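You operate a simulated robot arm through the tools that you are given. There is no shell and no other tool. Be economical: measure what you need, move in short steps, check, and stop when the job is done.

You are at the controls of a simulated two-armed robot. One attempt, no reset.

TASK
Pick up the white filter jar marked "75" from the top of the long steel bench with one hand, pass it to the other hand and put it on the top of the green bench. Stack the 32 end cap from the top of the valve bench on top of the 25 end cap. Take the green catch box and leave it on the top of the goods-in table. Put the green hook tag on the top of the long steel bench away on the middle shelf of the steel rack. Take the blue padlock on the top of the long steel bench and put it away on the top of the pipe bench. Press the green button three times. Open the right cloth drawer. Do these in any order. Set down upright: white filter jar.

It is judged by the outcome, as a careful person would: the job done as asked, and still so three seconds after it is handed in. It fails if anything else is knocked over, pushed out of place, dropped, spilled or broken. A push-on lid holds only when it is set on centred and level and pressed home; a screw cap is set on level and turned clockwise until tight. Flat cloth is picked up by pressing the open fingertips on it (5 to 10 N) and closing them slowly along it; thin cloth reads only 2 to 8 mm in the jaws.

THE ROBOT
Two 6-joint arms with two-finger grippers on one trunk, on a base that drives. Base frame: it is fixed to the floor where the robot stands at the start and does not move with it; the origin is under the middle of the robot, x ahead of it, y to its left, z up; the surface under the hand at the start is at about z = 780. Readings come in mm, degrees, newtons and seconds.
The left shoulder is at the start at [30, 178, 963], the right one opposite. With the tool pointing down near the work surface each hand reaches from about 460 to 840 mm from the robot's upright axis, wherever it stands, measured 20 degrees to its own side. Places, roughly: blue padlock (5x3x9 cm) [500, 1600, 800]; end cap [-1500, -7750, 750]; green button [-900, -7800, 800]; green catch box (12x16x8 cm) [-1300, -8100, 800]; green hook tag [500, 1750, 750]; middle shelf of the steel rack (140x22 cm) [-6440, -5380, 960]; right cloth drawer [-4100, -8200, 700]; top of the goods-in table [-2500, -9800, 700]; top of the green bench [700, -2700, 900]; top of the pipe bench [700, -4100, 800]; white filter jar [500, 250, 750]. Payload 2.54 kg a hand.
The TCP of each hand is the grasp point between the finger pads, 30 mm short of the fingertips. In the tool frame z runs along the fingers and y along their closing line. Largest opening 116 mm; the body of the gripper starts 95 mm behind the TCP.
Orientation is that of the tool frame in the base frame, as a unit quaternion [w, x, y, z]. With the fingers straight down and closing along the base's y, the tool's x points along the base's -x, its y along +y and its z along -z.

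THE INTERFACE
- The arms move only by the tool apply_moves. It takes "left_increments", "right_increments" or both (then of equal length, played together; a hand with none holds still); each is a list of rows, each a list of 2 entries, a list of its own where there are three numbers: the shift along the tool's x, y, z in units of 30 mm (1.0 is 30 mm), then the turn, a rotation vector about the tool's x, y, z in units of 4 degrees (1.0 is 4 degrees). In form: [[[x, y, z], [wx, wy, wz]], ...]. A call has 1 to 20 rows; each row shifts and turns the commanded pose from where the row before left it, along the tool's axes as they then stand. "left_hand" and "right_hand" are, for a hand that has rows, the finger opening in mm, from 0 to 116, set as the call begins (left out, the last holds). A call with a number of a shift or a turn outside -1 to 1 is refused whole. Rows are played at 5 a second. More than 50 mm and 8.6 degrees between two rows, or a gripper value outside its range, and nothing of the call is played. Where a pose cannot be reached the arm comes as near as it can. A force on the tool above 40 N (or 10 N above the force at the start of the call, whichever is more), or a blocked arm, ends the call early, and 0.2 s more pass. The fingers move at their own pace (about 153 mm/s each) and stop on an object; they squeeze with about 37 N. The grip force told is the motor's: it shows also when the fingers shut on nothing. Time passes only in rows, and 0.2 s behind the last, so rows that do not move let the fingers close. The reply holds the time, the measured pose of the TCP, the force on the tool along the base axes, the opening and the grip force, in the units named above and with some noise, with the torque about the TCP (base axes, N m) and any sound that the robot's microphone picked up.
- Cameras (640 x 400 px; columns grow to the right, rows downward): "scene" is now at [41.1, 31.7, 1680.4]; the picture's right is [0.40, -0.91, 0.00], its down [-0.73, -0.32, -0.60] and it looks along [0.55, 0.24, -0.80] (base axes); focal length 272 px, centre (320, 200). "left" rides on the left gripper at [69, 15, -122] in its tool frame; the picture's right is [-0.21, 0.98, 0.00], its down [-0.83, -0.18, -0.53] and it looks along [-0.52, -0.11, 0.85] (tool axes); focal length 251 px, centre (320, 200). "right" rides on the right gripper at [69, -15, -122] in its tool frame; the picture's right is [0.21, 0.98, 0.00], its down [-0.83, 0.18, -0.53] and it looks along [-0.52, 0.11, 0.85] (tool axes); focal length 251 px, centre (320, 200).
- camera(camera): a new picture of that camera. No time passes.
- move_column(by): slides the trunk up (or, below 0, down) by that many mm; the arms and the scene camera ride with it, the base frame stays. It gives what a move gives, with no picture.
- base_move(legs): drives the robot by 1 to 6 legs, each [ahead, left, turn to the left] in mm, mm and degrees, along the robot's own axes; the way and the turn of a leg run together, so that a leg with both is an arc; at most 1500 mm and 180 degrees a leg. The arms and the cameras ride along, it lands a little off, and it stops where it bumps. It gives what a move gives.
- aim_head(pan, tilt): turns the head with the scene camera to pan (to the left, within 143 degrees either way) and tilt (down, from -29 to 69), counted from straight ahead of the robot. It gives what a move gives.
- point_at(camera, pixels): for up to 12 pixels [column, row] of the newest picture of that camera ("zoom" is the newest enlarged one), the place [x, y, z] in the base frame of the surface seen there, good to about 3 mm. No time passes.
- inspect(camera, box): a new picture of the part [left, top, right, bottom] of that camera's present view, enlarged. No time passes.
- job_done(): hands the job in; it is judged then, once.

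Keep the steps short. Do not move on a guess: measure, check each grasp and each placing, and mend mistakes. In all there are 131 turns and 154 pictures (those below and enlarged ones count). Leave the grippers open and the arms clear of the work at the hand-in unless told otherwise, and finish with a single line.

The tools are called after "Call:" as name(argument=value, ...) on one line, values as JSON. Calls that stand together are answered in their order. apply_moves: Moves the arms, as the interface text tells. Its arguments: {"type":"object","properties":{"left_increments":{"type":"array"},"left_hand":{"type":"number"},"right_increments":{"type":"array"},"right_hand":{"type":"number"}},"required":[]} The other tools are called the same way: move_column (by) slides the trunk up or down; base_move (legs) drives the base; aim_head (pan, tilt) turns the head that bears the scene camera; camera (camera) takes a picture; point_at (camera, pixels) gives the place of the surface under pixels of a picture; inspect (camera, box) takes an enlarged picture of a part of a camera's view; job_done () hands the job in.

At the start:

```text
clock: 0.0
left_eef_pos: [314.1, 426.3, 1033.7]
left_tcp_rot: [0.0, -0.001, 1.0, 0.0]
left_ft_force: [0.2, 0.6, 0.2]
left_wrist_torque: [0.0, -0.04, 0.0]
left_grip_width: 116.0
left_gripper_force: 0.0
right_eef_pos: [550.4, 104.6, 1063.5]
right_tcp_rot: [-0.001, -0.001, 1.0, 0.0]
right_ft_force: [0.1, 0.4, 0.5]
right_wrist_torque: [-0.02, 0.05, 0.0]
right_grip_width: 115.9
right_gripper_force: 0.0
trunk travel left (down, up): [-175.0, 365.0]
robot x, y, heading: [-1.5, -0.2, 0.2]
head pan, tilt: [23.8, 52.8]
```

scene: 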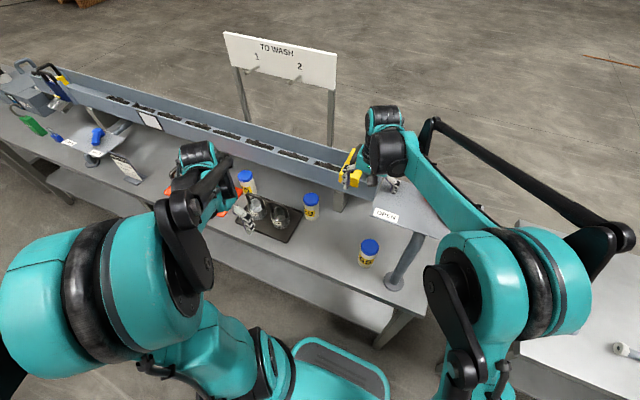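
right: 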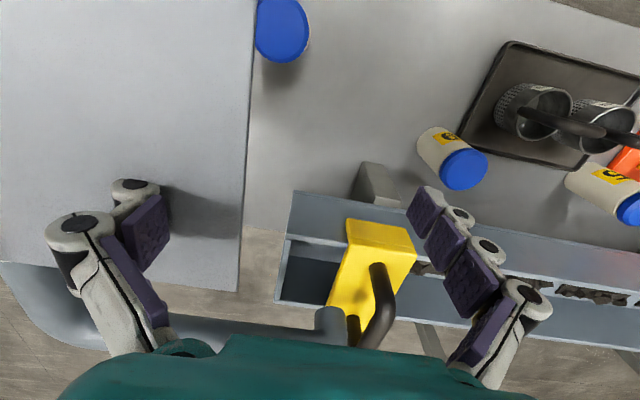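
left: 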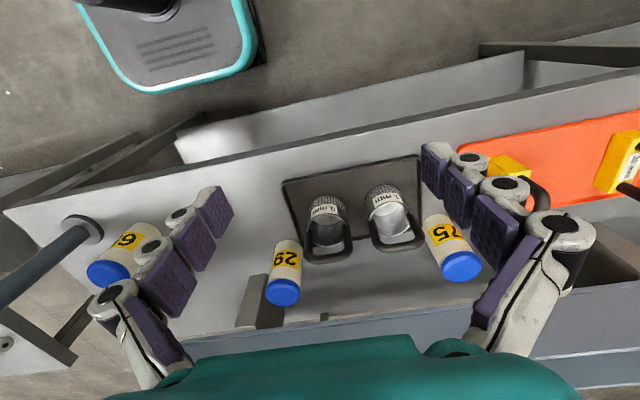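

I see three jars in the left picture; the one marked 75 is around (450,245). I measure it and its surroundings.

Call:
point_at(camera="left", pixels=[[460, 267], [447, 235], [430, 222], [284, 292], [385, 210], [520, 190], [440, 295], [340, 290], [510, 165]])

Call:
point_at(camera="scene", pixels=[[246, 175], [248, 187], [311, 198], [370, 246], [97, 135], [35, 125], [130, 165], [60, 137], [95, 155]])

Call:
inspect(camera="scene", box=[0, 50, 200, 190])

```text
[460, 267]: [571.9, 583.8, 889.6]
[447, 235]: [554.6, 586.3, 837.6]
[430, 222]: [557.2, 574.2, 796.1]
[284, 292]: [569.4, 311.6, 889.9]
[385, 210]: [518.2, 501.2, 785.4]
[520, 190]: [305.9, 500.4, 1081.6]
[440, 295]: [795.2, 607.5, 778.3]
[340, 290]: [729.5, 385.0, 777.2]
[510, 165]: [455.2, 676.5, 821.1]
```

```text
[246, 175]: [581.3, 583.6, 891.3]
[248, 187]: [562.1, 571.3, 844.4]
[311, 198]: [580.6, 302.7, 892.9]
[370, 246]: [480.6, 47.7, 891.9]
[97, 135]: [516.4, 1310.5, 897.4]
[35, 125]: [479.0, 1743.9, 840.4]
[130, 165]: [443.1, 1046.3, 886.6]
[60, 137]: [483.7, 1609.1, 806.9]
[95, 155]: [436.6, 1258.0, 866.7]
```

```text
2.86 times, centred on (100, 120) of scene
```

zoom: 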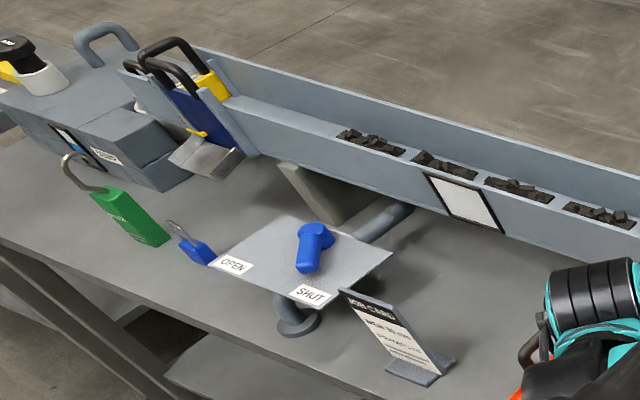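

Labels may be upside down in the left picture; I enlarge to read them.

Call:
inspect(camera="left", box=[230, 170, 510, 320])

Call:
inspect(camera="scene", box=[200, 150, 420, 290])

Call:
inspect(camera="left", box=[60, 200, 220, 300])

```text
2.29 times, centred on (370, 245) of left
```

zoom: 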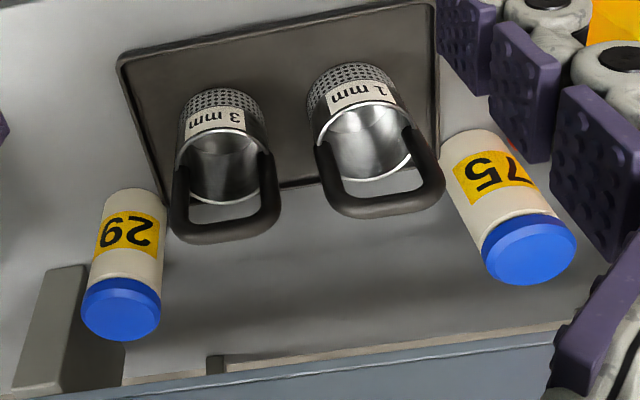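

```text
2.86 times, centred on (310, 220) of scene
```

zoom: 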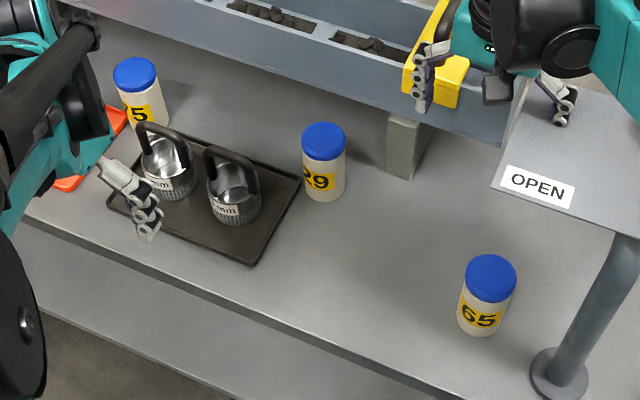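

```text
4.00 times, centred on (140, 250) of left
```

zoom: 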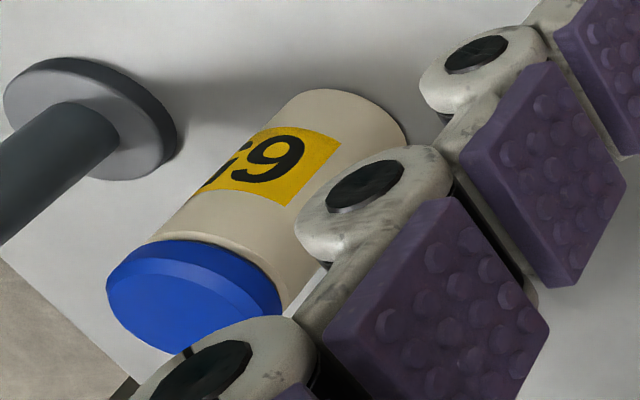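

75 is the jar at about (575,584). Before sliding the base left, I check heights of what lies near the hands (yellow block, trough, sign).

Call:
point_at(camera="right", pixels=[[380, 235], [380, 275], [325, 320], [300, 215], [560, 235], [540, 110], [450, 140], [480, 165], [620, 150]])

Call:
point_at(camera="scene", pixels=[[280, 60], [330, 120], [70, 90], [200, 115], [250, 150], [345, 165], [170, 190], [385, 215], [300, 270], [75, 185]])

```text
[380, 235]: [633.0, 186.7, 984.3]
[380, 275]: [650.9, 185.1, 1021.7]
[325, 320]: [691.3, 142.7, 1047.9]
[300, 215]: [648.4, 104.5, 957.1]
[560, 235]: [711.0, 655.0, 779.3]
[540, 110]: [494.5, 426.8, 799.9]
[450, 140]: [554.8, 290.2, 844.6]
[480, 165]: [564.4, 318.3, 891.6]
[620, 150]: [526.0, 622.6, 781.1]
```

```text
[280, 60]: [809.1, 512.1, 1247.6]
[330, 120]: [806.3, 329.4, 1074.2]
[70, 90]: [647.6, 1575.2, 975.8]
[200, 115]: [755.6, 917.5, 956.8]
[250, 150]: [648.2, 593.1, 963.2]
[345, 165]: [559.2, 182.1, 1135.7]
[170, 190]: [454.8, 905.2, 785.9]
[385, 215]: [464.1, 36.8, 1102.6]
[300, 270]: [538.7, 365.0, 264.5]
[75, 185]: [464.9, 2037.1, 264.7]
```

Call:
inspect(camera="left", box=[360, 170, 500, 300])

Call:
point_at(camera="left", pixels=[[421, 250], [424, 240], [405, 262], [480, 262], [439, 270], [460, 283], [462, 250], [410, 200]])

```text
3.08 times, centred on (430, 235) of left
```

zoom: 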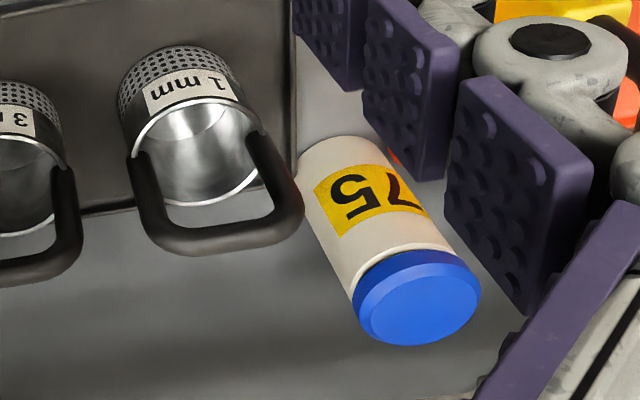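

```text
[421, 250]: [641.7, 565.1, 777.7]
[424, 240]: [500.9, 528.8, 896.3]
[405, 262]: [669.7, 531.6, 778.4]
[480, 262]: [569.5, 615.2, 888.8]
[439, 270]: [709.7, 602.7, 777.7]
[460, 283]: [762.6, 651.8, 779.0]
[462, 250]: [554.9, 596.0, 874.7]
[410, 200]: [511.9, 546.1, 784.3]
```

Jar axis ≈ (572,586), top 890, radius ≈ 28; the sieve handle at x≈501 is clear of a y-closing grip. I slide the base 350 mm to the left.

Call:
base_move(legs=[[0, 350, 0]])

```text
clock: 2.3
left_eef_pos: [314.3, 775.9, 1034.2]
left_tcp_rot: [0.0, -0.001, 1.0, -0.001]
left_ft_force: [-0.1, -0.2, -0.1]
left_wrist_torque: [-0.01, -0.03, 0.01]
left_grip_width: 116.2
left_gripper_force: 0.0
right_eef_pos: [549.6, 455.0, 1063.7]
right_tcp_rot: [0.0, -0.002, 1.0, -0.001]
right_ft_force: [-0.1, 0.2, -0.2]
right_wrist_torque: [-0.05, 0.01, -0.02]
right_grip_width: 115.7
right_gripper_force: 0.1
trunk travel left (down, up): [-175.0, 365.0]
robot x, y, heading: [-0.3, 345.9, 0.1]
head pan, tilt: [23.8, 52.8]
```

Right hand steps aside while the left hand goes over the jar.

Call:
apply_moves(left_increments=[[[-0.955, -0.703, 0], [0, 0, 0]], [[-0.955, -0.703, 0], [0, 0, 0]], [[-0.955, -0.703, 0], [0, 0, 0]], [[-0.955, -0.703, 0], [0, 0, 0]], [[-0.955, -0.703, 0], [0, 0, 0]], [[-0.955, -0.703, 0], [0, 0, 0]], [[-0.955, -0.703, 0], [0, 0, 0]], [[-0.955, -0.703, 0], [0, 0, 0]], [[-0.955, -0.703, 0], [0, 0, 0]]], right_increments=[[[0.4, -1, -0.2], [0, 0, 0]], [[0.4, -1, -0.2], [0, 0, 0]], [[0.4, -1, -0.2], [0, 0, 0]], [[0.4, -1, -0.2], [0, 0, 0]], [[0.4, -1, -0.2], [0, 0, 0]], [[0, -0.4, 0], [0, 0, 0]], [[0, 0, 0], [0, 0, 0]], [[0, 0, 0], [0, 0, 0]], [[0, 0, 0], [0, 0, 0]]], left_hand=90)

Call:
camera(camera="left")

```text
clock: 4.3
left_eef_pos: [574.2, 583.7, 1033.4]
left_tcp_rot: [0.0, -0.001, 1.0, -0.001]
left_ft_force: [0.7, -0.5, 0.6]
left_wrist_torque: [0.0, 0.02, -0.01]
left_grip_width: 90.3
left_gripper_force: 0.0
right_eef_pos: [489.8, 289.2, 1092.1]
right_tcp_rot: [0.0, -0.001, 1.0, 0.0]
right_ft_force: [0.3, -0.8, -0.4]
right_wrist_torque: [0.05, 0.01, 0.04]
right_grip_width: 116.0
right_gripper_force: 0.0
trunk travel left (down, up): [-175.0, 365.0]
robot x, y, heading: [-1.7, 344.2, 0.3]
head pan, tilt: [23.8, 52.8]
```

```text
145 pictures are left
```

left: 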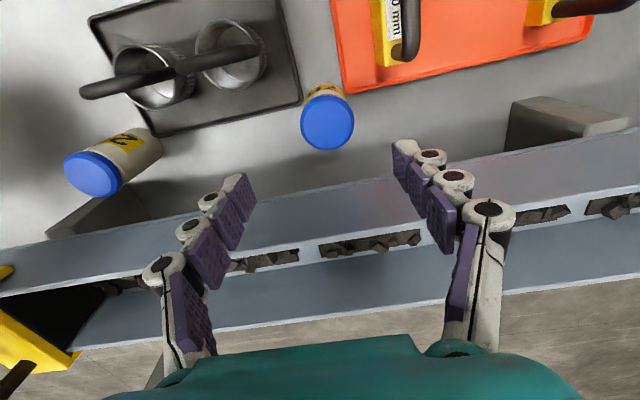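

Call:
point_at(camera="left", pixels=[[328, 124], [304, 124], [352, 124], [328, 146], [327, 103], [328, 90]])

```text
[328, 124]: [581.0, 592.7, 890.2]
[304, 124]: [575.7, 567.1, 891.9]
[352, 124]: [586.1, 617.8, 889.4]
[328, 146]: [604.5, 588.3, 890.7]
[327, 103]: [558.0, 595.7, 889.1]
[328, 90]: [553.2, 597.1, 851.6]
```

Centre refined to (581,592). I align and descend to TCP z≈866.

Call:
apply_moves(left_increments=[[[-0.23, 0.28, 0], [0, 0, 0]], [[0, 0, 0.93], [0, 0, 0]], [[0, 0, 0.93], [0, 0, 0]], [[0, 0, 0.93], [0, 0, 0]], [[0, 0, 0.93], [0, 0, 0]], [[0, 0, 0.93], [0, 0, 0]], [[0, 0, 0.93], [0, 0, 0]], [[0, 0, 0], [0, 0, 0]]])

Call:
camera(camera="left")

```text
clock: 6.1
left_eef_pos: [580.0, 591.3, 867.6]
left_tcp_rot: [-0.001, -0.001, 1.0, 0.0]
left_ft_force: [-0.3, -0.7, -0.6]
left_wrist_torque: [0.0, 0.01, -0.02]
left_grip_width: 90.1
left_gripper_force: 0.0
right_eef_pos: [489.2, 289.7, 1092.7]
right_tcp_rot: [-0.001, 0.0, 1.0, 0.0]
right_ft_force: [0.3, 0.1, 0.5]
right_wrist_torque: [0.01, 0.0, -0.04]
right_grip_width: 115.9
right_gripper_force: 0.0
trunk travel left (down, up): [-175.0, 365.0]
robot x, y, heading: [-0.5, 347.8, -0.2]
head pan, tilt: [23.8, 52.8]
```

```text
144 pictures are left
```

left: 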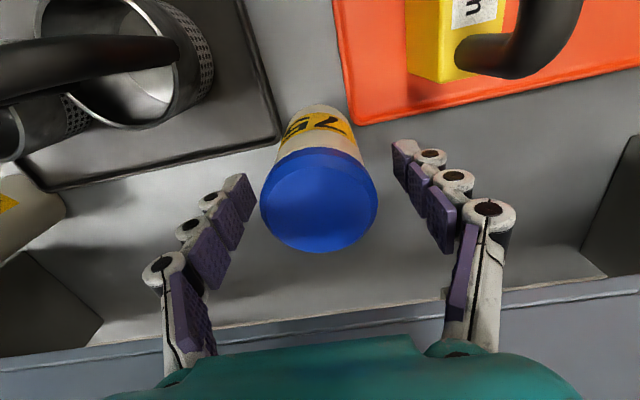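

The jar is centred between the pads. Close, and lift 180 mm.

Call:
apply_moves(left_increments=[[[0, 0, 0], [0, 0, 0]], [[0, 0, 0], [0, 0, 0]], [[0, 0, 0], [0, 0, 0]], [[0, 0, -0.3], [0, 0, 0]], [[0, 0, -0.7], [0, 0, 0]], [[0, 0, -1], [0, 0, 0]], [[0, 0, -1], [0, 0, 0]], [[0, 0, -1], [0, 0, 0]], [[0, 0, -1], [0, 0, 0]], [[0, 0, -1], [0, 0, 0]], [[0, 0, 0], [0, 0, 0]]], left_hand=30)

Call:
camera(camera="scene")

```text
clock: 8.5
left_eef_pos: [579.3, 594.7, 1047.5]
left_tcp_rot: [0.0, -0.001, 1.0, 0.0]
left_ft_force: [-0.5, -0.8, -2.2]
left_wrist_torque: [0.0, 0.0, 0.01]
left_grip_width: 55.1
left_gripper_force: 37.0
right_eef_pos: [489.9, 290.7, 1091.3]
right_tcp_rot: [0.0, 0.0, 1.0, 0.0]
right_ft_force: [0.7, 0.0, 0.7]
right_wrist_torque: [-0.02, 0.01, 0.01]
right_grip_width: 115.8
right_gripper_force: 0.0
trunk travel left (down, up): [-175.0, 365.0]
robot x, y, heading: [-0.1, 350.9, 0.1]
head pan, tilt: [23.8, 52.8]
```

```text
143 pictures are left
```

scene: 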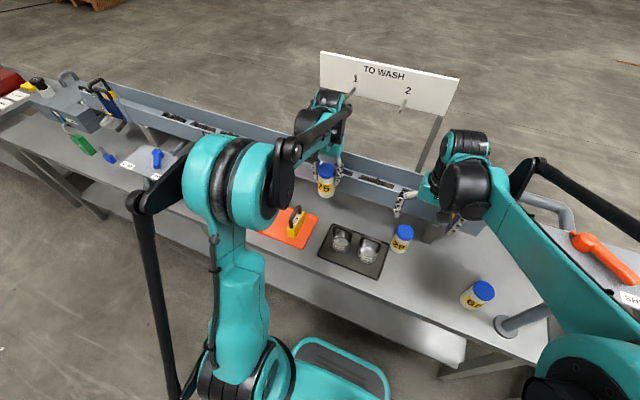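

Jar held (55 mm, 37 N). I look behind and to the right before driving.

Call:
aim_head(pan=-140, tilt=20)

Call:
camera(camera="scene")

Call:
aim_head(pan=140, tilt=20)

Call:
camera(camera="scene")

Call:
aim_head(pan=-75, tilt=20)

Call:
camera(camera="scene")

```text
clock: 11.0
left_eef_pos: [579.5, 594.1, 1048.1]
left_tcp_rot: [-0.001, -0.001, 1.0, 0.0]
left_ft_force: [0.1, -0.5, -1.9]
left_wrist_torque: [-0.01, 0.0, -0.01]
left_grip_width: 54.8
left_gripper_force: 37.0
right_eef_pos: [489.0, 289.8, 1092.5]
right_tcp_rot: [0.0, -0.001, 1.0, 0.0]
right_ft_force: [0.2, -0.1, -0.4]
right_wrist_torque: [0.01, 0.04, 0.0]
right_grip_width: 116.1
right_gripper_force: 0.0
trunk travel left (down, up): [-175.0, 365.0]
robot x, y, heading: [-1.9, 344.4, 0.2]
head pan, tilt: [-140.0, 20.0]
```

```text
142 pictures are left
```

scene: 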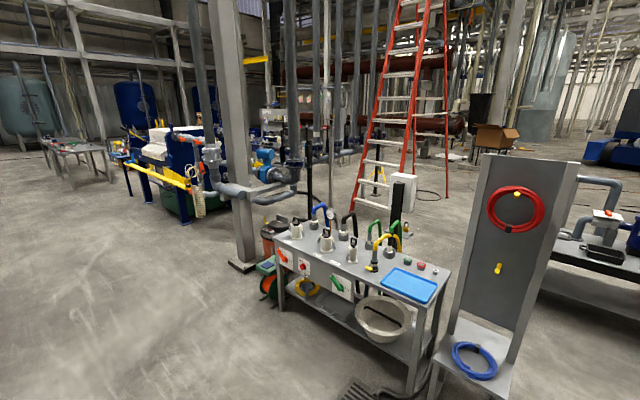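

```text
clock: 14.8
left_eef_pos: [578.7, 593.4, 1048.1]
left_tcp_rot: [0.0, -0.001, 1.0, 0.0]
left_ft_force: [0.4, -0.5, -1.6]
left_wrist_torque: [0.0, 0.0, 0.02]
left_grip_width: 54.7
left_gripper_force: 36.8
right_eef_pos: [490.0, 290.4, 1092.5]
right_tcp_rot: [0.0, 0.0, 1.0, 0.0]
right_ft_force: [0.1, 0.0, 0.7]
right_wrist_torque: [0.0, 0.01, 0.02]
right_grip_width: 116.0
right_gripper_force: 0.0
trunk travel left (down, up): [-175.0, 365.0]
robot x, y, heading: [3.2, 351.6, 0.0]
head pan, tilt: [140.0, 20.0]
```

```text
141 pictures are left
```

scene: 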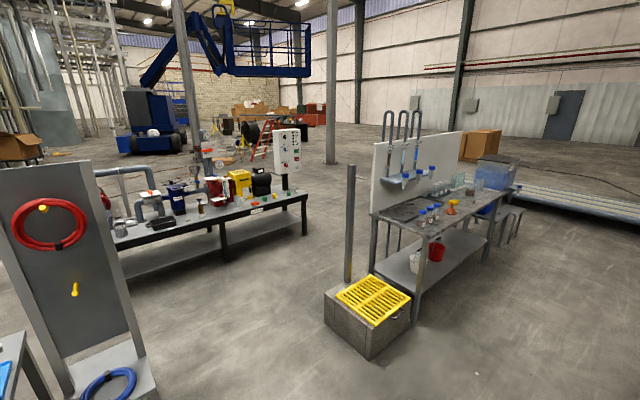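

```text
clock: 17.9
left_eef_pos: [578.2, 593.9, 1048.0]
left_tcp_rot: [0.0, -0.001, 1.0, 0.0]
left_ft_force: [0.5, 0.1, -1.2]
left_wrist_torque: [0.0, 0.04, -0.04]
left_grip_width: 54.9
left_gripper_force: 36.8
right_eef_pos: [488.1, 290.9, 1093.7]
right_tcp_rot: [0.0, -0.002, 1.0, 0.0]
right_ft_force: [-0.3, 0.5, -0.6]
right_wrist_torque: [-0.03, 0.01, 0.01]
right_grip_width: 116.3
right_gripper_force: 0.0
trunk travel left (down, up): [-175.0, 365.0]
robot x, y, heading: [-2.6, 346.1, 0.3]
head pan, tilt: [-75.0, 20.0]
```

```text
140 pictures are left
```

scene: 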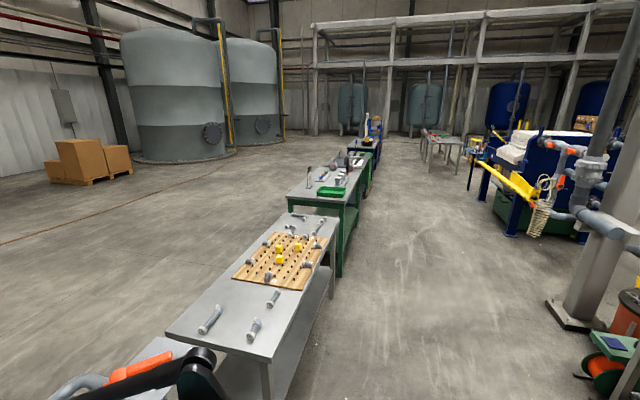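

Clear aisle to the right (−y). Measure the column, reel and the benches along the aisle.

Call:
point_at(camera="scene", pixels=[[550, 310], [600, 370], [310, 390], [270, 350], [335, 270], [330, 192], [340, 165], [445, 140], [510, 230], [370, 160], [590, 400], [400, 350]])

Call:
inspect(camera="scene", box=[230, 100, 500, 260])

```text
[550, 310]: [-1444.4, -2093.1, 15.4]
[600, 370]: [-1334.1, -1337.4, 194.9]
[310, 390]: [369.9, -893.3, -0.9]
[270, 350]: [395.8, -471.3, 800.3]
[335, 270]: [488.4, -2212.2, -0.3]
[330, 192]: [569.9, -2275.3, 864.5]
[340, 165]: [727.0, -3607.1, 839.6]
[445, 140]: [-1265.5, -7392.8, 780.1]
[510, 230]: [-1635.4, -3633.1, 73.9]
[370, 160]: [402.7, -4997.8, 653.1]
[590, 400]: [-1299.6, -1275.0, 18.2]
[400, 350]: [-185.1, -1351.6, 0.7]
```

```text
2.37 times, centred on (365, 180) of scene
```

zoom: 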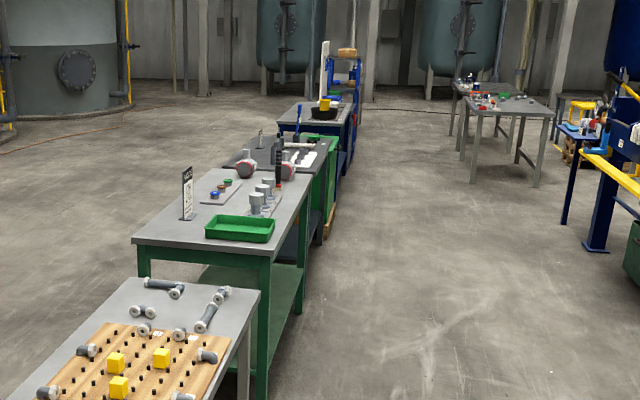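

Lane is clear behind. Back up 500 mm to open space for the handover.

Call:
base_move(legs=[[-500, 0, 0]])

Call:
apply_moves(left_increments=[[[0, 0, 0], [0, 0, 0]], [[0, 0, 0], [0, 0, 0]], [[0, 0, 0], [0, 0, 0]], [[0, -1, 0], [0, 0, 0]], [[0, -1, 0], [0, 0, 0]], [[0, -1, 0], [0, 0, 0]], [[0, -1, 0], [0, 0, 0]], [[0, -1, 0], [0, 0, 0]], [[0, 0, 0], [0, 0, 0]], [[0, 0, 0], [0, 0, 0]], [[0, 0, 0], [0, 0, 0]], [[0, 0, 0], [0, 0, 0]], [[0, 0, 0], [0, 0, 0]], [[0, 0, 0], [0, 0, 0]], [[0, 0, 0], [0, 0, 0]], [[0, 0, 0], [0, 0, 0]], [[0, 0, 0], [0, 0, 0]], [[0, 0, 0], [0, 0, 0]], [[0, 0, 0], [0, 0, 0]], [[0, 0, 0], [0, 0, 0]]], right_increments=[[[0, -1, 0], [0, 0, 0]], [[0, -1, 0], [0, 0, 0]], [[0, -1, 0], [0, 0, 0]], [[0, 0, 0], [-1, 1, 1]], [[0, 0, 0], [-1, 1, 1]], [[0, 0, 0], [-1, 1, 1]], [[0, 0, 0], [-1, 1, 1]], [[0, 0, 0], [-1, 1, 1]], [[0, 0, 0], [-1, 1, 1]], [[0, 0, 0], [-1, 1, 1]], [[0, 0, 0], [-1, 1, 1]], [[0, 0, 0], [-1, 1, 1]], [[0, 0, 0], [-1, 1, 1]], [[0, 0, 0], [-1, 1, 1]], [[0, 0, 0], [-1, 1, 1]], [[0, 0, 0], [-1, 1, 1]], [[0, 0, 0], [-1, 1, 1]], [[0, 0, 0], [-1, 1, 1]], [[0, 0, 0], [-1, 1, 1]], [[0, 0, 0], [-1, 1, 1]]])

Call:
aim_head(pan=0, tilt=45)

Call:
camera(camera="scene")

```text
clock: 20.9
left_eef_pos: [67.9, 592.2, 1048.9]
left_tcp_rot: [-0.001, 0.001, 1.0, 0.0]
left_ft_force: [-0.4, -1.2, -0.6]
left_wrist_torque: [0.0, 0.03, -0.01]
left_grip_width: 55.1
left_gripper_force: 37.4
right_eef_pos: [-21.9, 288.4, 1092.0]
right_tcp_rot: [-0.001, 0.001, 1.0, 0.0]
right_ft_force: [-0.7, -0.2, 0.5]
right_wrist_torque: [-0.01, -0.03, 0.01]
right_grip_width: 116.1
right_gripper_force: 0.0
trunk travel left (down, up): [-175.0, 365.0]
robot x, y, heading: [-509.8, 348.5, 0.0]
head pan, tilt: [-75.0, 20.0]
```

```text
clock: 25.1
left_eef_pos: [71.7, 441.6, 1047.6]
left_tcp_rot: [0.0, 0.001, 1.0, 0.0]
left_ft_force: [-0.2, 0.1, -0.3]
left_wrist_torque: [-0.03, -0.05, 0.01]
left_grip_width: 54.8
left_gripper_force: 36.8
right_eef_pos: [-5.4, 284.2, 1093.7]
right_tcp_rot: [-0.495, 0.495, 0.515, 0.495]
right_ft_force: [0.5, 0.3, -0.4]
right_wrist_torque: [-0.01, 0.02, -0.02]
right_grip_width: 116.0
right_gripper_force: 0.2
right hand out of reach, approached as far as the arm can: row 11, 12, 13, 14, 15
trunk travel left (down, up): [-175.0, 365.0]
robot x, y, heading: [-511.2, 349.2, -0.2]
head pan, tilt: [-75.0, 20.0]
```

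```text
clock: 26.6
left_eef_pos: [69.8, 441.0, 1047.4]
left_tcp_rot: [0.0, 0.0, 1.0, 0.0]
left_ft_force: [0.2, 0.4, -0.8]
left_wrist_torque: [0.0, 0.0, 0.04]
left_grip_width: 54.7
left_gripper_force: 36.9
right_eef_pos: [-4.8, 283.3, 1092.9]
right_tcp_rot: [-0.494, 0.494, 0.517, 0.494]
right_ft_force: [-0.3, -0.7, -0.2]
right_wrist_torque: [-0.01, -0.02, 0.02]
right_grip_width: 116.2
right_gripper_force: 0.0
trunk travel left (down, up): [-175.0, 365.0]
robot x, y, heading: [-513.1, 350.5, -0.0]
head pan, tilt: [0.0, 45.0]
```

```text
138 pictures are left
```

scene: 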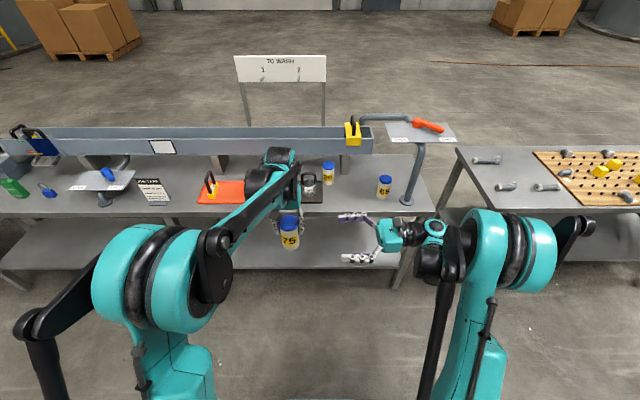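

Right hand now points sideways. I finish its turn, drop to z≈986 and line up in x with the jar, still short of it.

Call:
apply_moves(right_increments=[[[0, 0, 0], [-0.32, 0.32, 0.32]], [[-0.9, 0.625, 0], [0, 0, 0]], [[-0.9, 0.625, 0], [0, 0, 0]], [[-0.9, 0.625, 0], [0, 0, 0]], [[-0.9, 0.625, 0], [0, 0, 0]], [[0, 0, 0.5], [0, 0, 0]], [[0, 0, 0], [0, 0, 0]]])

Call:
camera(camera="right")

```text
clock: 28.2
left_eef_pos: [70.6, 441.2, 1047.6]
left_tcp_rot: [0.0, 0.001, 1.0, -0.001]
left_ft_force: [0.2, -0.3, -1.8]
left_wrist_torque: [0.0, 0.0, 0.0]
left_grip_width: 55.1
left_gripper_force: 36.7
right_eef_pos: [70.4, 297.8, 983.7]
right_tcp_rot: [-0.499, 0.501, 0.5, 0.501]
right_ft_force: [-0.2, -0.3, -1.0]
right_wrist_torque: [0.02, -0.01, 0.01]
right_grip_width: 116.1
right_gripper_force: 0.0
trunk travel left (down, up): [-175.0, 365.0]
robot x, y, heading: [-513.8, 348.3, -0.1]
head pan, tilt: [0.0, 45.0]
```

```text
137 pictures are left
```

right: 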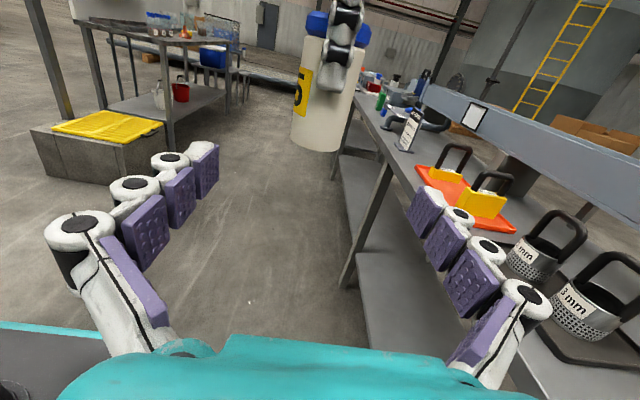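

Aligned. I advance 142 mm and view.

Call:
apply_moves(right_increments=[[[0, 0, 0.95], [0, 0, 0]], [[0, 0, 0.95], [0, 0, 0]], [[0, 0, 0.95], [0, 0, 0]], [[0, 0, 0.95], [0, 0, 0]], [[0, 0, 0.95], [0, 0, 0]], [[0, 0, 0], [0, 0, 0]]])

Call:
camera(camera="right")

Call:
inspect(camera="scene", box=[220, 150, 460, 310])

```text
clock: 29.6
left_eef_pos: [70.3, 441.6, 1048.0]
left_tcp_rot: [0.0, 0.001, 1.0, 0.0]
left_ft_force: [0.6, 0.4, -1.0]
left_wrist_torque: [0.0, 0.01, 0.0]
left_grip_width: 54.9
left_gripper_force: 36.7
right_eef_pos: [67.4, 441.5, 984.4]
right_tcp_rot: [-0.5, 0.5, 0.5, 0.5]
right_ft_force: [0.1, 0.7, 0.7]
right_wrist_torque: [-0.01, 0.02, 0.01]
right_grip_width: 116.0
right_gripper_force: 0.1
trunk travel left (down, up): [-175.0, 365.0]
robot x, y, heading: [-514.5, 348.7, 0.1]
head pan, tilt: [0.0, 45.0]
```

```text
136 pictures are left
```

right: 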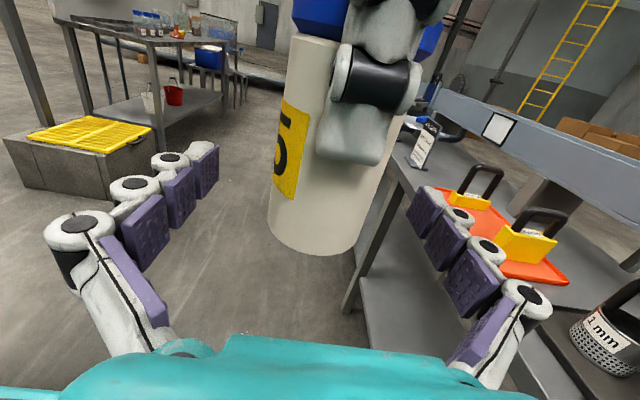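

```text
2.50 times, centred on (340, 230) of scene
```

zoom: 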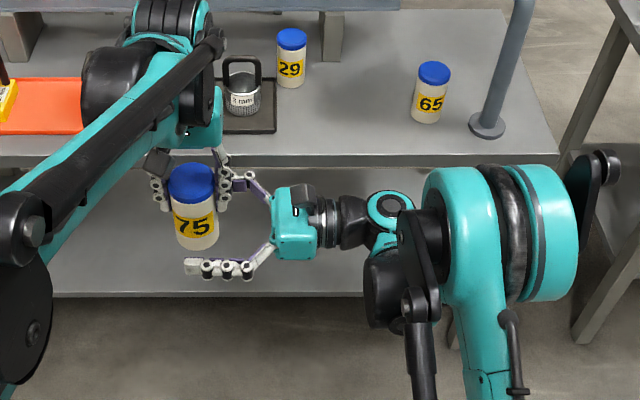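

Jar is between the right pads, below the left fingertips. Close the right hand.

Call:
apply_moves(right_increments=[[[0, 0, 0], [0, 0, 0]], [[0, 0, 0], [0, 0, 0]], [[0, 0, 0], [0, 0, 0]], [[0, 0, 0], [0, 0, 0]]], right_hand=30)

```text
clock: 30.6
left_eef_pos: [69.8, 441.8, 1049.5]
left_tcp_rot: [-0.001, 0.0, 1.0, 0.0]
left_ft_force: [-9.2, 7.9, -0.5]
left_wrist_torque: [0.25, 0.39, 0.07]
left_grip_width: 55.1
left_gripper_force: 37.2
right_eef_pos: [68.3, 440.5, 985.1]
right_tcp_rot: [-0.5, 0.5, 0.5, 0.5]
right_ft_force: [8.9, -8.9, 0.8]
right_wrist_torque: [0.22, 0.18, -0.15]
right_grip_width: 53.0
right_gripper_force: 37.1
trunk travel left (down, up): [-175.0, 365.0]
robot x, y, heading: [-510.1, 350.6, -0.2]
head pan, tilt: [0.0, 45.0]
```

Right hand grips the jar (53 mm, 37 N). Release with the left and rise 150 mm.

Call:
apply_moves(left_increments=[[[0, 0, 0], [0, 0, 0]], [[0, 0, 0], [0, 0, 0]], [[0, 0, -0.5], [0, 0, 0]], [[0, 0, -1], [0, 0, 0]], [[0, 0, -1], [0, 0, 0]], [[0, 0, -1], [0, 0, 0]], [[0, 0, -1], [0, 0, 0]], [[0, 0.8, -0.5], [0, 0, 0]], [[0, 1, 0], [0, 0, 0]], [[0, 1, 0], [0, 0, 0]], [[0, 1, 0], [0, 0, 0]], [[0, 1, 0], [0, 0, 0]], [[0, 1, 0], [0, 0, 0]]], left_hand=100)

Call:
camera(camera="scene")

```text
clock: 33.4
left_eef_pos: [67.0, 615.7, 1198.3]
left_tcp_rot: [0.0, 0.001, 1.0, 0.0]
left_ft_force: [0.1, 1.1, 0.3]
left_wrist_torque: [-0.02, 0.0, -0.02]
left_grip_width: 99.9
left_gripper_force: 0.0
right_eef_pos: [68.6, 441.5, 985.5]
right_tcp_rot: [-0.5, 0.5, 0.5, 0.5]
right_ft_force: [-0.8, 0.6, -0.6]
right_wrist_torque: [0.02, 0.03, -0.01]
right_grip_width: 53.1
right_gripper_force: 37.3
trunk travel left (down, up): [-175.0, 365.0]
robot x, y, heading: [-510.4, 347.6, -0.1]
head pan, tilt: [0.0, 45.0]
```

```text
134 pictures are left
```

scene: 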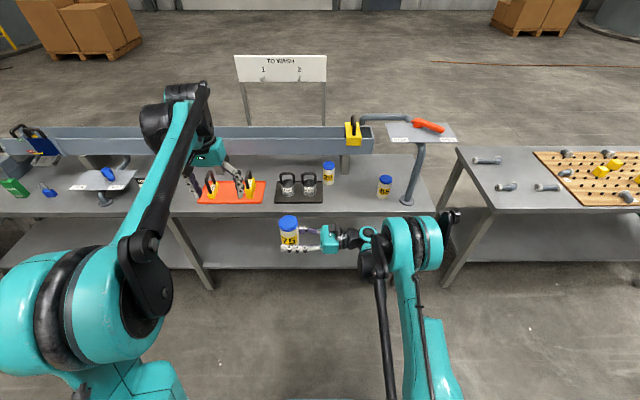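

Handover done. Drive along the aisle to the green bench and look.

Call:
base_move(legs=[[0, -1500, 0], [0, -1500, 0]])

Call:
camera(camera="scene")

```text
clock: 47.9
left_eef_pos: [136.6, -2367.2, 1198.3]
left_tcp_rot: [0.0, -0.032, 1.0, 0.001]
left_ft_force: [-0.1, -0.6, 0.3]
left_wrist_torque: [0.03, 0.0, 0.0]
left_grip_width: 100.1
left_gripper_force: 0.0
right_eef_pos: [149.5, -2541.8, 986.0]
right_tcp_rot: [0.515, -0.485, -0.515, -0.484]
right_ft_force: [0.4, 0.1, 0.6]
right_wrist_torque: [0.02, 0.0, 0.0]
right_grip_width: 52.9
right_gripper_force: 36.8
trunk travel left (down, up): [-175.0, 365.0]
robot x, y, heading: [-422.2, -2671.7, 3.3]
head pan, tilt: [0.0, 45.0]
```

```text
133 pictures are left
```

scene: 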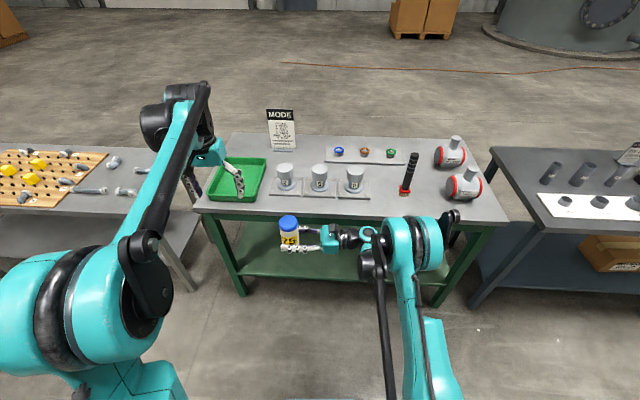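

Call:
point_at(camera="scene", pixels=[[250, 205], [340, 210], [430, 215], [300, 190], [370, 192], [355, 178], [320, 180], [405, 188], [465, 195], [425, 185], [255, 195], [420, 205]])

Call:
inspect(camera="scene", box=[190, 90, 520, 280])

```text
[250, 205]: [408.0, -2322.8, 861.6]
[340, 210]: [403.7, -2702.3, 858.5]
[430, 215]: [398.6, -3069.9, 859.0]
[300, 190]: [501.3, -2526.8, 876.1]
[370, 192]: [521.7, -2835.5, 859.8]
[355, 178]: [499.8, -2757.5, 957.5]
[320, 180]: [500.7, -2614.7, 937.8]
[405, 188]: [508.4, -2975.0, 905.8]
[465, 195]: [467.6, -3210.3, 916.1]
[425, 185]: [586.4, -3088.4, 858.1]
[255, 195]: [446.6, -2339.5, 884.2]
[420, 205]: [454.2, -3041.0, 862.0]
```

```text
1.94 times, centred on (355, 185) of scene
```

zoom: 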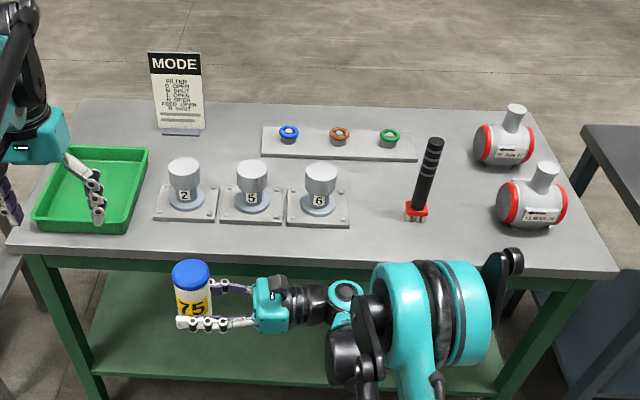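

Bench top z≈859. The open spot is around (450,-3070), reached from the front. So I bring the right hand rightward and begin turning it to point forward, jar kept upright.

Call:
apply_moves(right_increments=[[[0, 0, -1], [0, 0, 0]], [[0, 0, -1], [0, 0, 0]], [[0, 0, -1], [0, 0, 0]], [[0, 0, -1], [0, 0, 0]], [[0, 0, -1], [0, 0, 0]], [[0, 0, -1], [0, 0, 0]], [[0, 0, -1], [0, 0, 0]], [[0, 0, -1], [0, 0, 0]], [[0, 0, 0], [-1, 0, 0]], [[0, 0, 0], [-1, 0, 0]], [[0, 0, 0], [-1, 0, 0]], [[0, 0, 0], [-1, 0, 0]], [[0, 0, 0], [-1, 0, 0]], [[0, 0, 0], [-1, 0, 0]], [[0, 0, 0], [-1, 0, 0]], [[0, 0, 0], [-1, 0, 0]], [[0, 0, 0], [-1, 0, 0]], [[0, 0, 0], [-1, 0, 0]], [[0, 0, 0], [-1, 0, 0]], [[0, 0, 0], [-1, 0, 0]]])

Call:
camera(camera="scene")

```text
clock: 52.1
left_eef_pos: [136.7, -2366.8, 1197.7]
left_tcp_rot: [0.0, -0.031, 1.0, 0.0]
left_ft_force: [0.3, -0.1, -0.6]
left_wrist_torque: [-0.02, -0.03, -0.01]
left_grip_width: 100.2
left_gripper_force: 0.1
right_eef_pos: [223.7, -2800.6, 1028.7]
right_tcp_rot: [-0.274, 0.652, 0.274, 0.651]
right_ft_force: [-0.4, 0.2, -1.1]
right_wrist_torque: [0.02, -0.01, -0.02]
right_grip_width: 53.1
right_gripper_force: 37.6
right hand out of reach, approached as far as the arm can: row 15, 16, 17, 18, 19, 20
trunk travel left (down, up): [-175.0, 365.0]
robot x, y, heading: [-423.8, -2669.8, 3.5]
head pan, tilt: [0.0, 45.0]
```

```text
131 pictures are left
```

scene: 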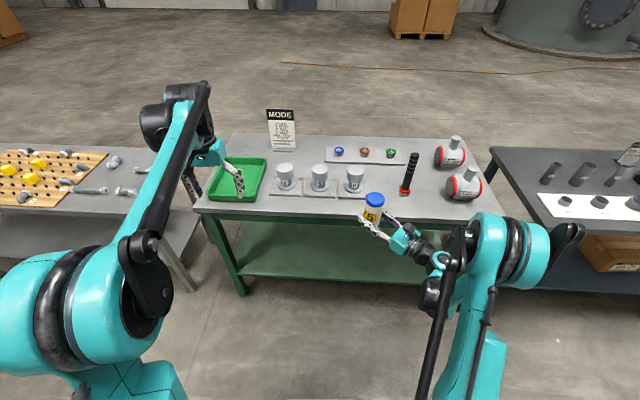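

The arm needs more reach for turning; it is level at 45°. I extend 100 mm forward and turn further.

Call:
apply_moves(right_increments=[[[0, 0.7, 0.7], [0, 0, 0]], [[0, 0.7, 0.7], [0, 0, 0]], [[0, 0.7, 0.7], [0, 0, 0]], [[0, 0.7, 0.7], [0, 0, 0]], [[0, 0, 0], [-1, 0, 0]], [[0, 0, 0], [-1, 0, 0]], [[0, 0, 0], [-1, 0, 0]], [[0, 0, 0], [-1, 0, 0]], [[0, 0, 0], [-1, 0, 0]], [[0, 0, 0], [-1, 0, 0]], [[0, 0, 0], [-1, 0, 0]], [[0, 0, 0], [-1, 0, 0]], [[0, 0, 0], [-1, 0, 0]]])

```text
clock: 54.9
left_eef_pos: [136.6, -2367.7, 1197.8]
left_tcp_rot: [-0.001, -0.031, 1.0, 0.0]
left_ft_force: [0.1, -0.6, -0.2]
left_wrist_torque: [-0.02, -0.03, -0.01]
left_grip_width: 99.7
left_gripper_force: 0.0
right_eef_pos: [343.4, -2799.2, 1027.9]
right_tcp_rot: [-0.059, 0.705, 0.059, 0.705]
right_ft_force: [-0.7, 0.3, -2.0]
right_wrist_torque: [0.0, 0.02, 0.0]
right_grip_width: 53.0
right_gripper_force: 36.4
trunk travel left (down, up): [-175.0, 365.0]
robot x, y, heading: [-422.7, -2671.9, 3.5]
head pan, tilt: [0.0, 45.0]
```

Nearly forward and level. Slide base right to line the jar with the free spot.

Call:
base_move(legs=[[0, -224, -3.5]])

Call:
camera(camera="scene")

Call:
camera(camera="right")

```text
clock: 56.6
left_eef_pos: [163.1, -2627.6, 1200.2]
left_tcp_rot: [0.0, -0.001, 1.0, 0.001]
left_ft_force: [0.4, 0.0, 0.2]
left_wrist_torque: [0.07, -0.03, 0.01]
left_grip_width: 99.8
left_gripper_force: 0.1
right_eef_pos: [340.1, -3073.3, 1027.9]
right_tcp_rot: [-0.038, 0.706, 0.036, 0.706]
right_ft_force: [-0.5, -0.5, -1.7]
right_wrist_torque: [0.01, -0.02, 0.03]
right_grip_width: 53.1
right_gripper_force: 36.1
trunk travel left (down, up): [-175.0, 365.0]
robot x, y, heading: [-415.7, -2895.1, -0.0]
head pan, tilt: [0.0, 45.0]
```

```text
130 pictures are left
```

scene: 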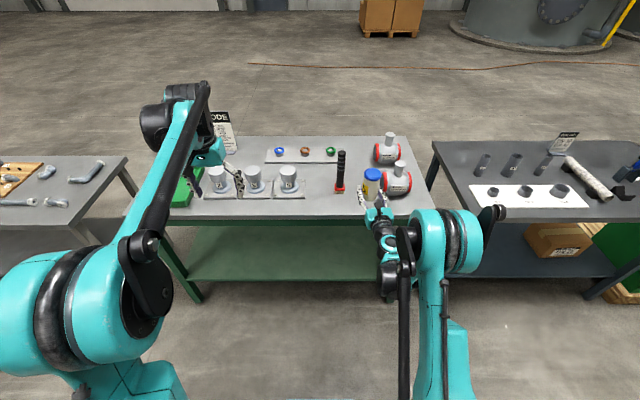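

```text
129 pictures are left
```

right: 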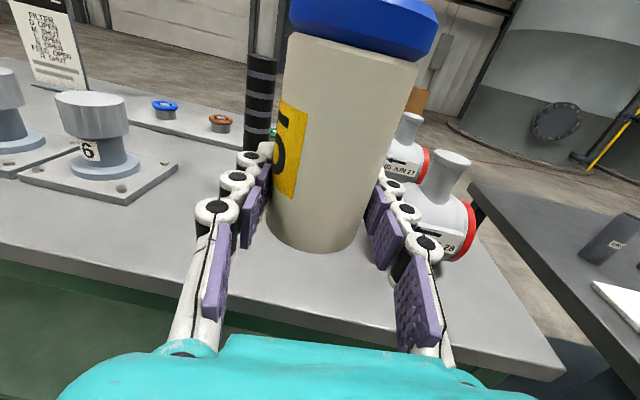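

Call:
point_at(camera="right", pixels=[[258, 145], [440, 215], [455, 255], [475, 210], [480, 300], [120, 260], [140, 298], [390, 160], [520, 330]])

Call:
point_at(camera="scene", pixels=[[338, 188], [388, 185], [397, 192], [341, 155], [372, 205], [330, 216], [385, 215]])

```text
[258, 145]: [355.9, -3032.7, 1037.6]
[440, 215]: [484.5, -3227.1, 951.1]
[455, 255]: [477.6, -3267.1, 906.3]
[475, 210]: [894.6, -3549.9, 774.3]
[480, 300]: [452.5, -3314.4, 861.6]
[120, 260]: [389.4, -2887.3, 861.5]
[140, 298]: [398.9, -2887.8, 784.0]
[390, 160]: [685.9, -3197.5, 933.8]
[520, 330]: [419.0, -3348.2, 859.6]
```

```text
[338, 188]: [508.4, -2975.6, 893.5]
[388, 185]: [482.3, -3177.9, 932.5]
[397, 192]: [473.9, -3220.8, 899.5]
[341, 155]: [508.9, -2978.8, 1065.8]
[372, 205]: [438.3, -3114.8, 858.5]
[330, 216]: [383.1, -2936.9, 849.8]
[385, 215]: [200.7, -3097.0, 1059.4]
```

Spot (445,-3073) is clear. Base forward 100, then lower the column.

Call:
base_move(legs=[[105, 0, 0]])

Call:
move_column(by=-135)

Call:
camera(camera="right")

```text
clock: 57.8
left_eef_pos: [264.2, -2624.5, 1197.6]
left_tcp_rot: [-0.001, -0.001, 1.0, 0.0]
left_ft_force: [1.0, 0.3, -1.1]
left_wrist_torque: [0.02, 0.06, 0.01]
left_grip_width: 100.0
left_gripper_force: 0.1
right_eef_pos: [443.8, -3068.9, 1026.0]
right_tcp_rot: [-0.037, 0.707, 0.037, 0.705]
right_ft_force: [1.1, 0.1, -1.7]
right_wrist_torque: [-0.01, -0.04, -0.02]
right_grip_width: 52.9
right_gripper_force: 36.9
trunk travel left (down, up): [-175.0, 365.0]
robot x, y, heading: [-311.0, -2896.2, 0.1]
head pan, tilt: [0.0, 45.0]
```

```text
clock: 59.4
left_eef_pos: [264.4, -2624.6, 1064.1]
left_tcp_rot: [0.0, 0.0, 1.0, 0.0]
left_ft_force: [1.3, -0.2, 0.0]
left_wrist_torque: [0.01, 0.01, -0.01]
left_grip_width: 100.1
left_gripper_force: 0.0
right_eef_pos: [442.7, -3069.6, 891.8]
right_tcp_rot: [-0.037, 0.706, 0.038, 0.706]
right_ft_force: [-0.5, -0.6, -0.7]
right_wrist_torque: [0.0, -0.02, 0.04]
right_grip_width: 53.3
right_gripper_force: 36.9
trunk travel left (down, up): [-40.0, 500.0]
robot x, y, heading: [-311.6, -2896.4, 0.1]
head pan, tilt: [0.0, 45.0]
```

```text
128 pictures are left
```

right: 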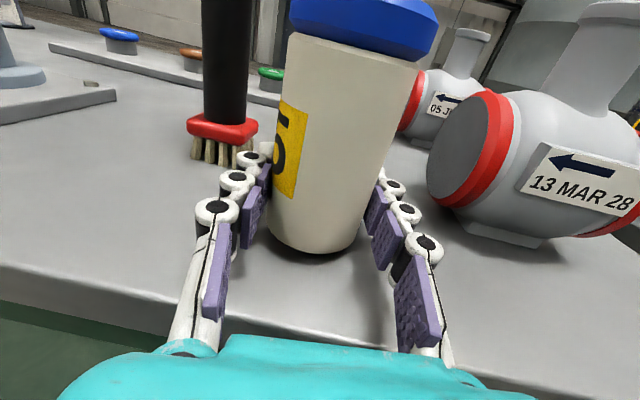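

Lower in 2–3 mm steps until touch.

Call:
apply_moves(right_increments=[[[-0.1, 0, 0], [0, 0, 0]], [[-0.08, 0, 0], [0, 0, 0]], [[-0.08, 0, 0], [0, 0, 0]], [[0, 0, 0], [0, 0, 0]]])

```text
clock: 60.4
left_eef_pos: [263.1, -2624.4, 1063.6]
left_tcp_rot: [0.0, -0.001, 1.0, 0.0]
left_ft_force: [0.0, -0.1, 0.5]
left_wrist_torque: [-0.01, -0.02, -0.01]
left_grip_width: 100.1
left_gripper_force: 0.0
right_eef_pos: [442.3, -3068.6, 885.6]
right_tcp_rot: [-0.038, 0.706, 0.037, 0.706]
right_ft_force: [1.3, 0.8, -0.8]
right_wrist_torque: [0.02, -0.02, -0.02]
right_grip_width: 53.1
right_gripper_force: 36.7
trunk travel left (down, up): [-40.0, 500.0]
robot x, y, heading: [-311.8, -2895.6, 0.0]
head pan, tilt: [0.0, 45.0]
```

Call:
apply_moves(right_increments=[[[-0.05, 0, 0], [0, 0, 0]], [[-0.05, 0, 0], [0, 0, 0]], [[0, 0, 0], [0, 0, 0]]])

Call:
camera(camera="right")

```text
clock: 61.2
left_eef_pos: [262.3, -2624.7, 1065.0]
left_tcp_rot: [0.002, 0.0, 1.0, 0.0]
left_ft_force: [-0.4, -0.9, 0.1]
left_wrist_torque: [-0.01, 0.02, -0.01]
left_grip_width: 99.9
left_gripper_force: 0.0
right_eef_pos: [441.2, -3068.9, 884.6]
right_tcp_rot: [-0.038, 0.705, 0.038, 0.707]
right_ft_force: [9.1, -0.9, 30.6]
right_wrist_torque: [0.03, -0.03, -0.03]
right_grip_width: 53.2
right_gripper_force: 37.3
trunk travel left (down, up): [-40.0, 500.0]
robot x, y, heading: [-306.7, -2895.4, 0.2]
head pan, tilt: [0.0, 45.0]
```

```text
127 pictures are left
```

right: 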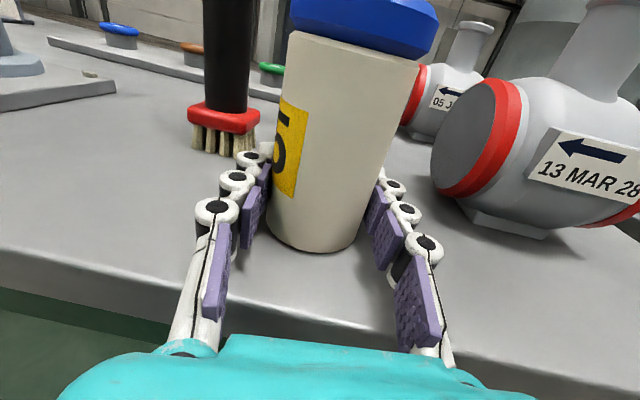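

Contact (30 N). Ease off 1 mm, open, and withdraw straight back.

Call:
apply_moves(right_increments=[[[0.03, 0, 0], [0, 0, 0]], [[0, 0, 0], [0, 0, 0]]])

Call:
apply_moves(right_increments=[[[0, 0, 0], [0, 0, 0]], [[0, 0, 0], [0, 0, 0]], [[0, 0, -0.5], [0, 0, 0]], [[0, 0, -1], [0, 0, 0]], [[0, 0, -1], [0, 0, 0]], [[0, 0, -1], [0, 0, 0]], [[0, 0, -1], [0, 0, 0]], [[0, 0, 0], [0, 0, 0]]], right_hand=85)

Call:
base_move(legs=[[-250, 0, 0]])

Call:
camera(camera="scene")

```text
clock: 61.8
left_eef_pos: [262.2, -2624.0, 1064.2]
left_tcp_rot: [0.001, -0.001, 1.0, 0.0]
left_ft_force: [0.1, 0.0, 0.8]
left_wrist_torque: [-0.02, 0.0, -0.02]
left_grip_width: 100.0
left_gripper_force: 0.0
right_eef_pos: [440.9, -3068.3, 883.3]
right_tcp_rot: [-0.038, 0.706, 0.038, 0.707]
right_ft_force: [4.9, -2.1, 22.6]
right_wrist_torque: [0.0, 0.03, 0.0]
right_grip_width: 53.0
right_gripper_force: 36.7
trunk travel left (down, up): [-40.0, 500.0]
robot x, y, heading: [-313.7, -2894.9, 0.0]
head pan, tilt: [0.0, 45.0]
```

```text
clock: 63.6
left_eef_pos: [264.6, -2624.9, 1063.0]
left_tcp_rot: [0.0, -0.001, 1.0, 0.001]
left_ft_force: [-0.4, -0.5, -0.8]
left_wrist_torque: [-0.01, 0.02, 0.01]
left_grip_width: 100.1
left_gripper_force: 0.0
right_eef_pos: [366.5, -3088.5, 941.0]
right_tcp_rot: [-0.038, 0.707, 0.038, 0.705]
right_ft_force: [-0.6, 0.1, -1.3]
right_wrist_torque: [-0.01, -0.01, 0.01]
right_grip_width: 85.1
right_gripper_force: 0.1
right hand out of reach, approached as far as the arm can: row 4, 5, 6, 7
trunk travel left (down, up): [-40.0, 500.0]
robot x, y, heading: [-313.3, -2895.9, -0.1]
head pan, tilt: [0.0, 45.0]
```

```text
clock: 65.4
left_eef_pos: [21.0, -2624.6, 1064.4]
left_tcp_rot: [0.001, -0.001, 1.0, 0.0]
left_ft_force: [-0.5, 0.2, 0.1]
left_wrist_torque: [-0.02, -0.06, 0.03]
left_grip_width: 100.2
left_gripper_force: 0.2
right_eef_pos: [122.2, -3086.9, 940.6]
right_tcp_rot: [-0.039, 0.707, 0.039, 0.705]
right_ft_force: [-0.5, -0.1, -0.4]
right_wrist_torque: [0.0, 0.01, -0.03]
right_grip_width: 85.1
right_gripper_force: 0.1
trunk travel left (down, up): [-40.0, 500.0]
robot x, y, heading: [-554.0, -2895.6, 0.3]
head pan, tilt: [0.0, 45.0]
```

```text
126 pictures are left
```

scene: 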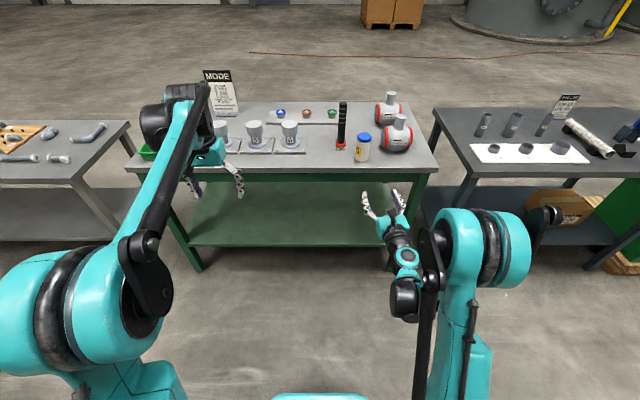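

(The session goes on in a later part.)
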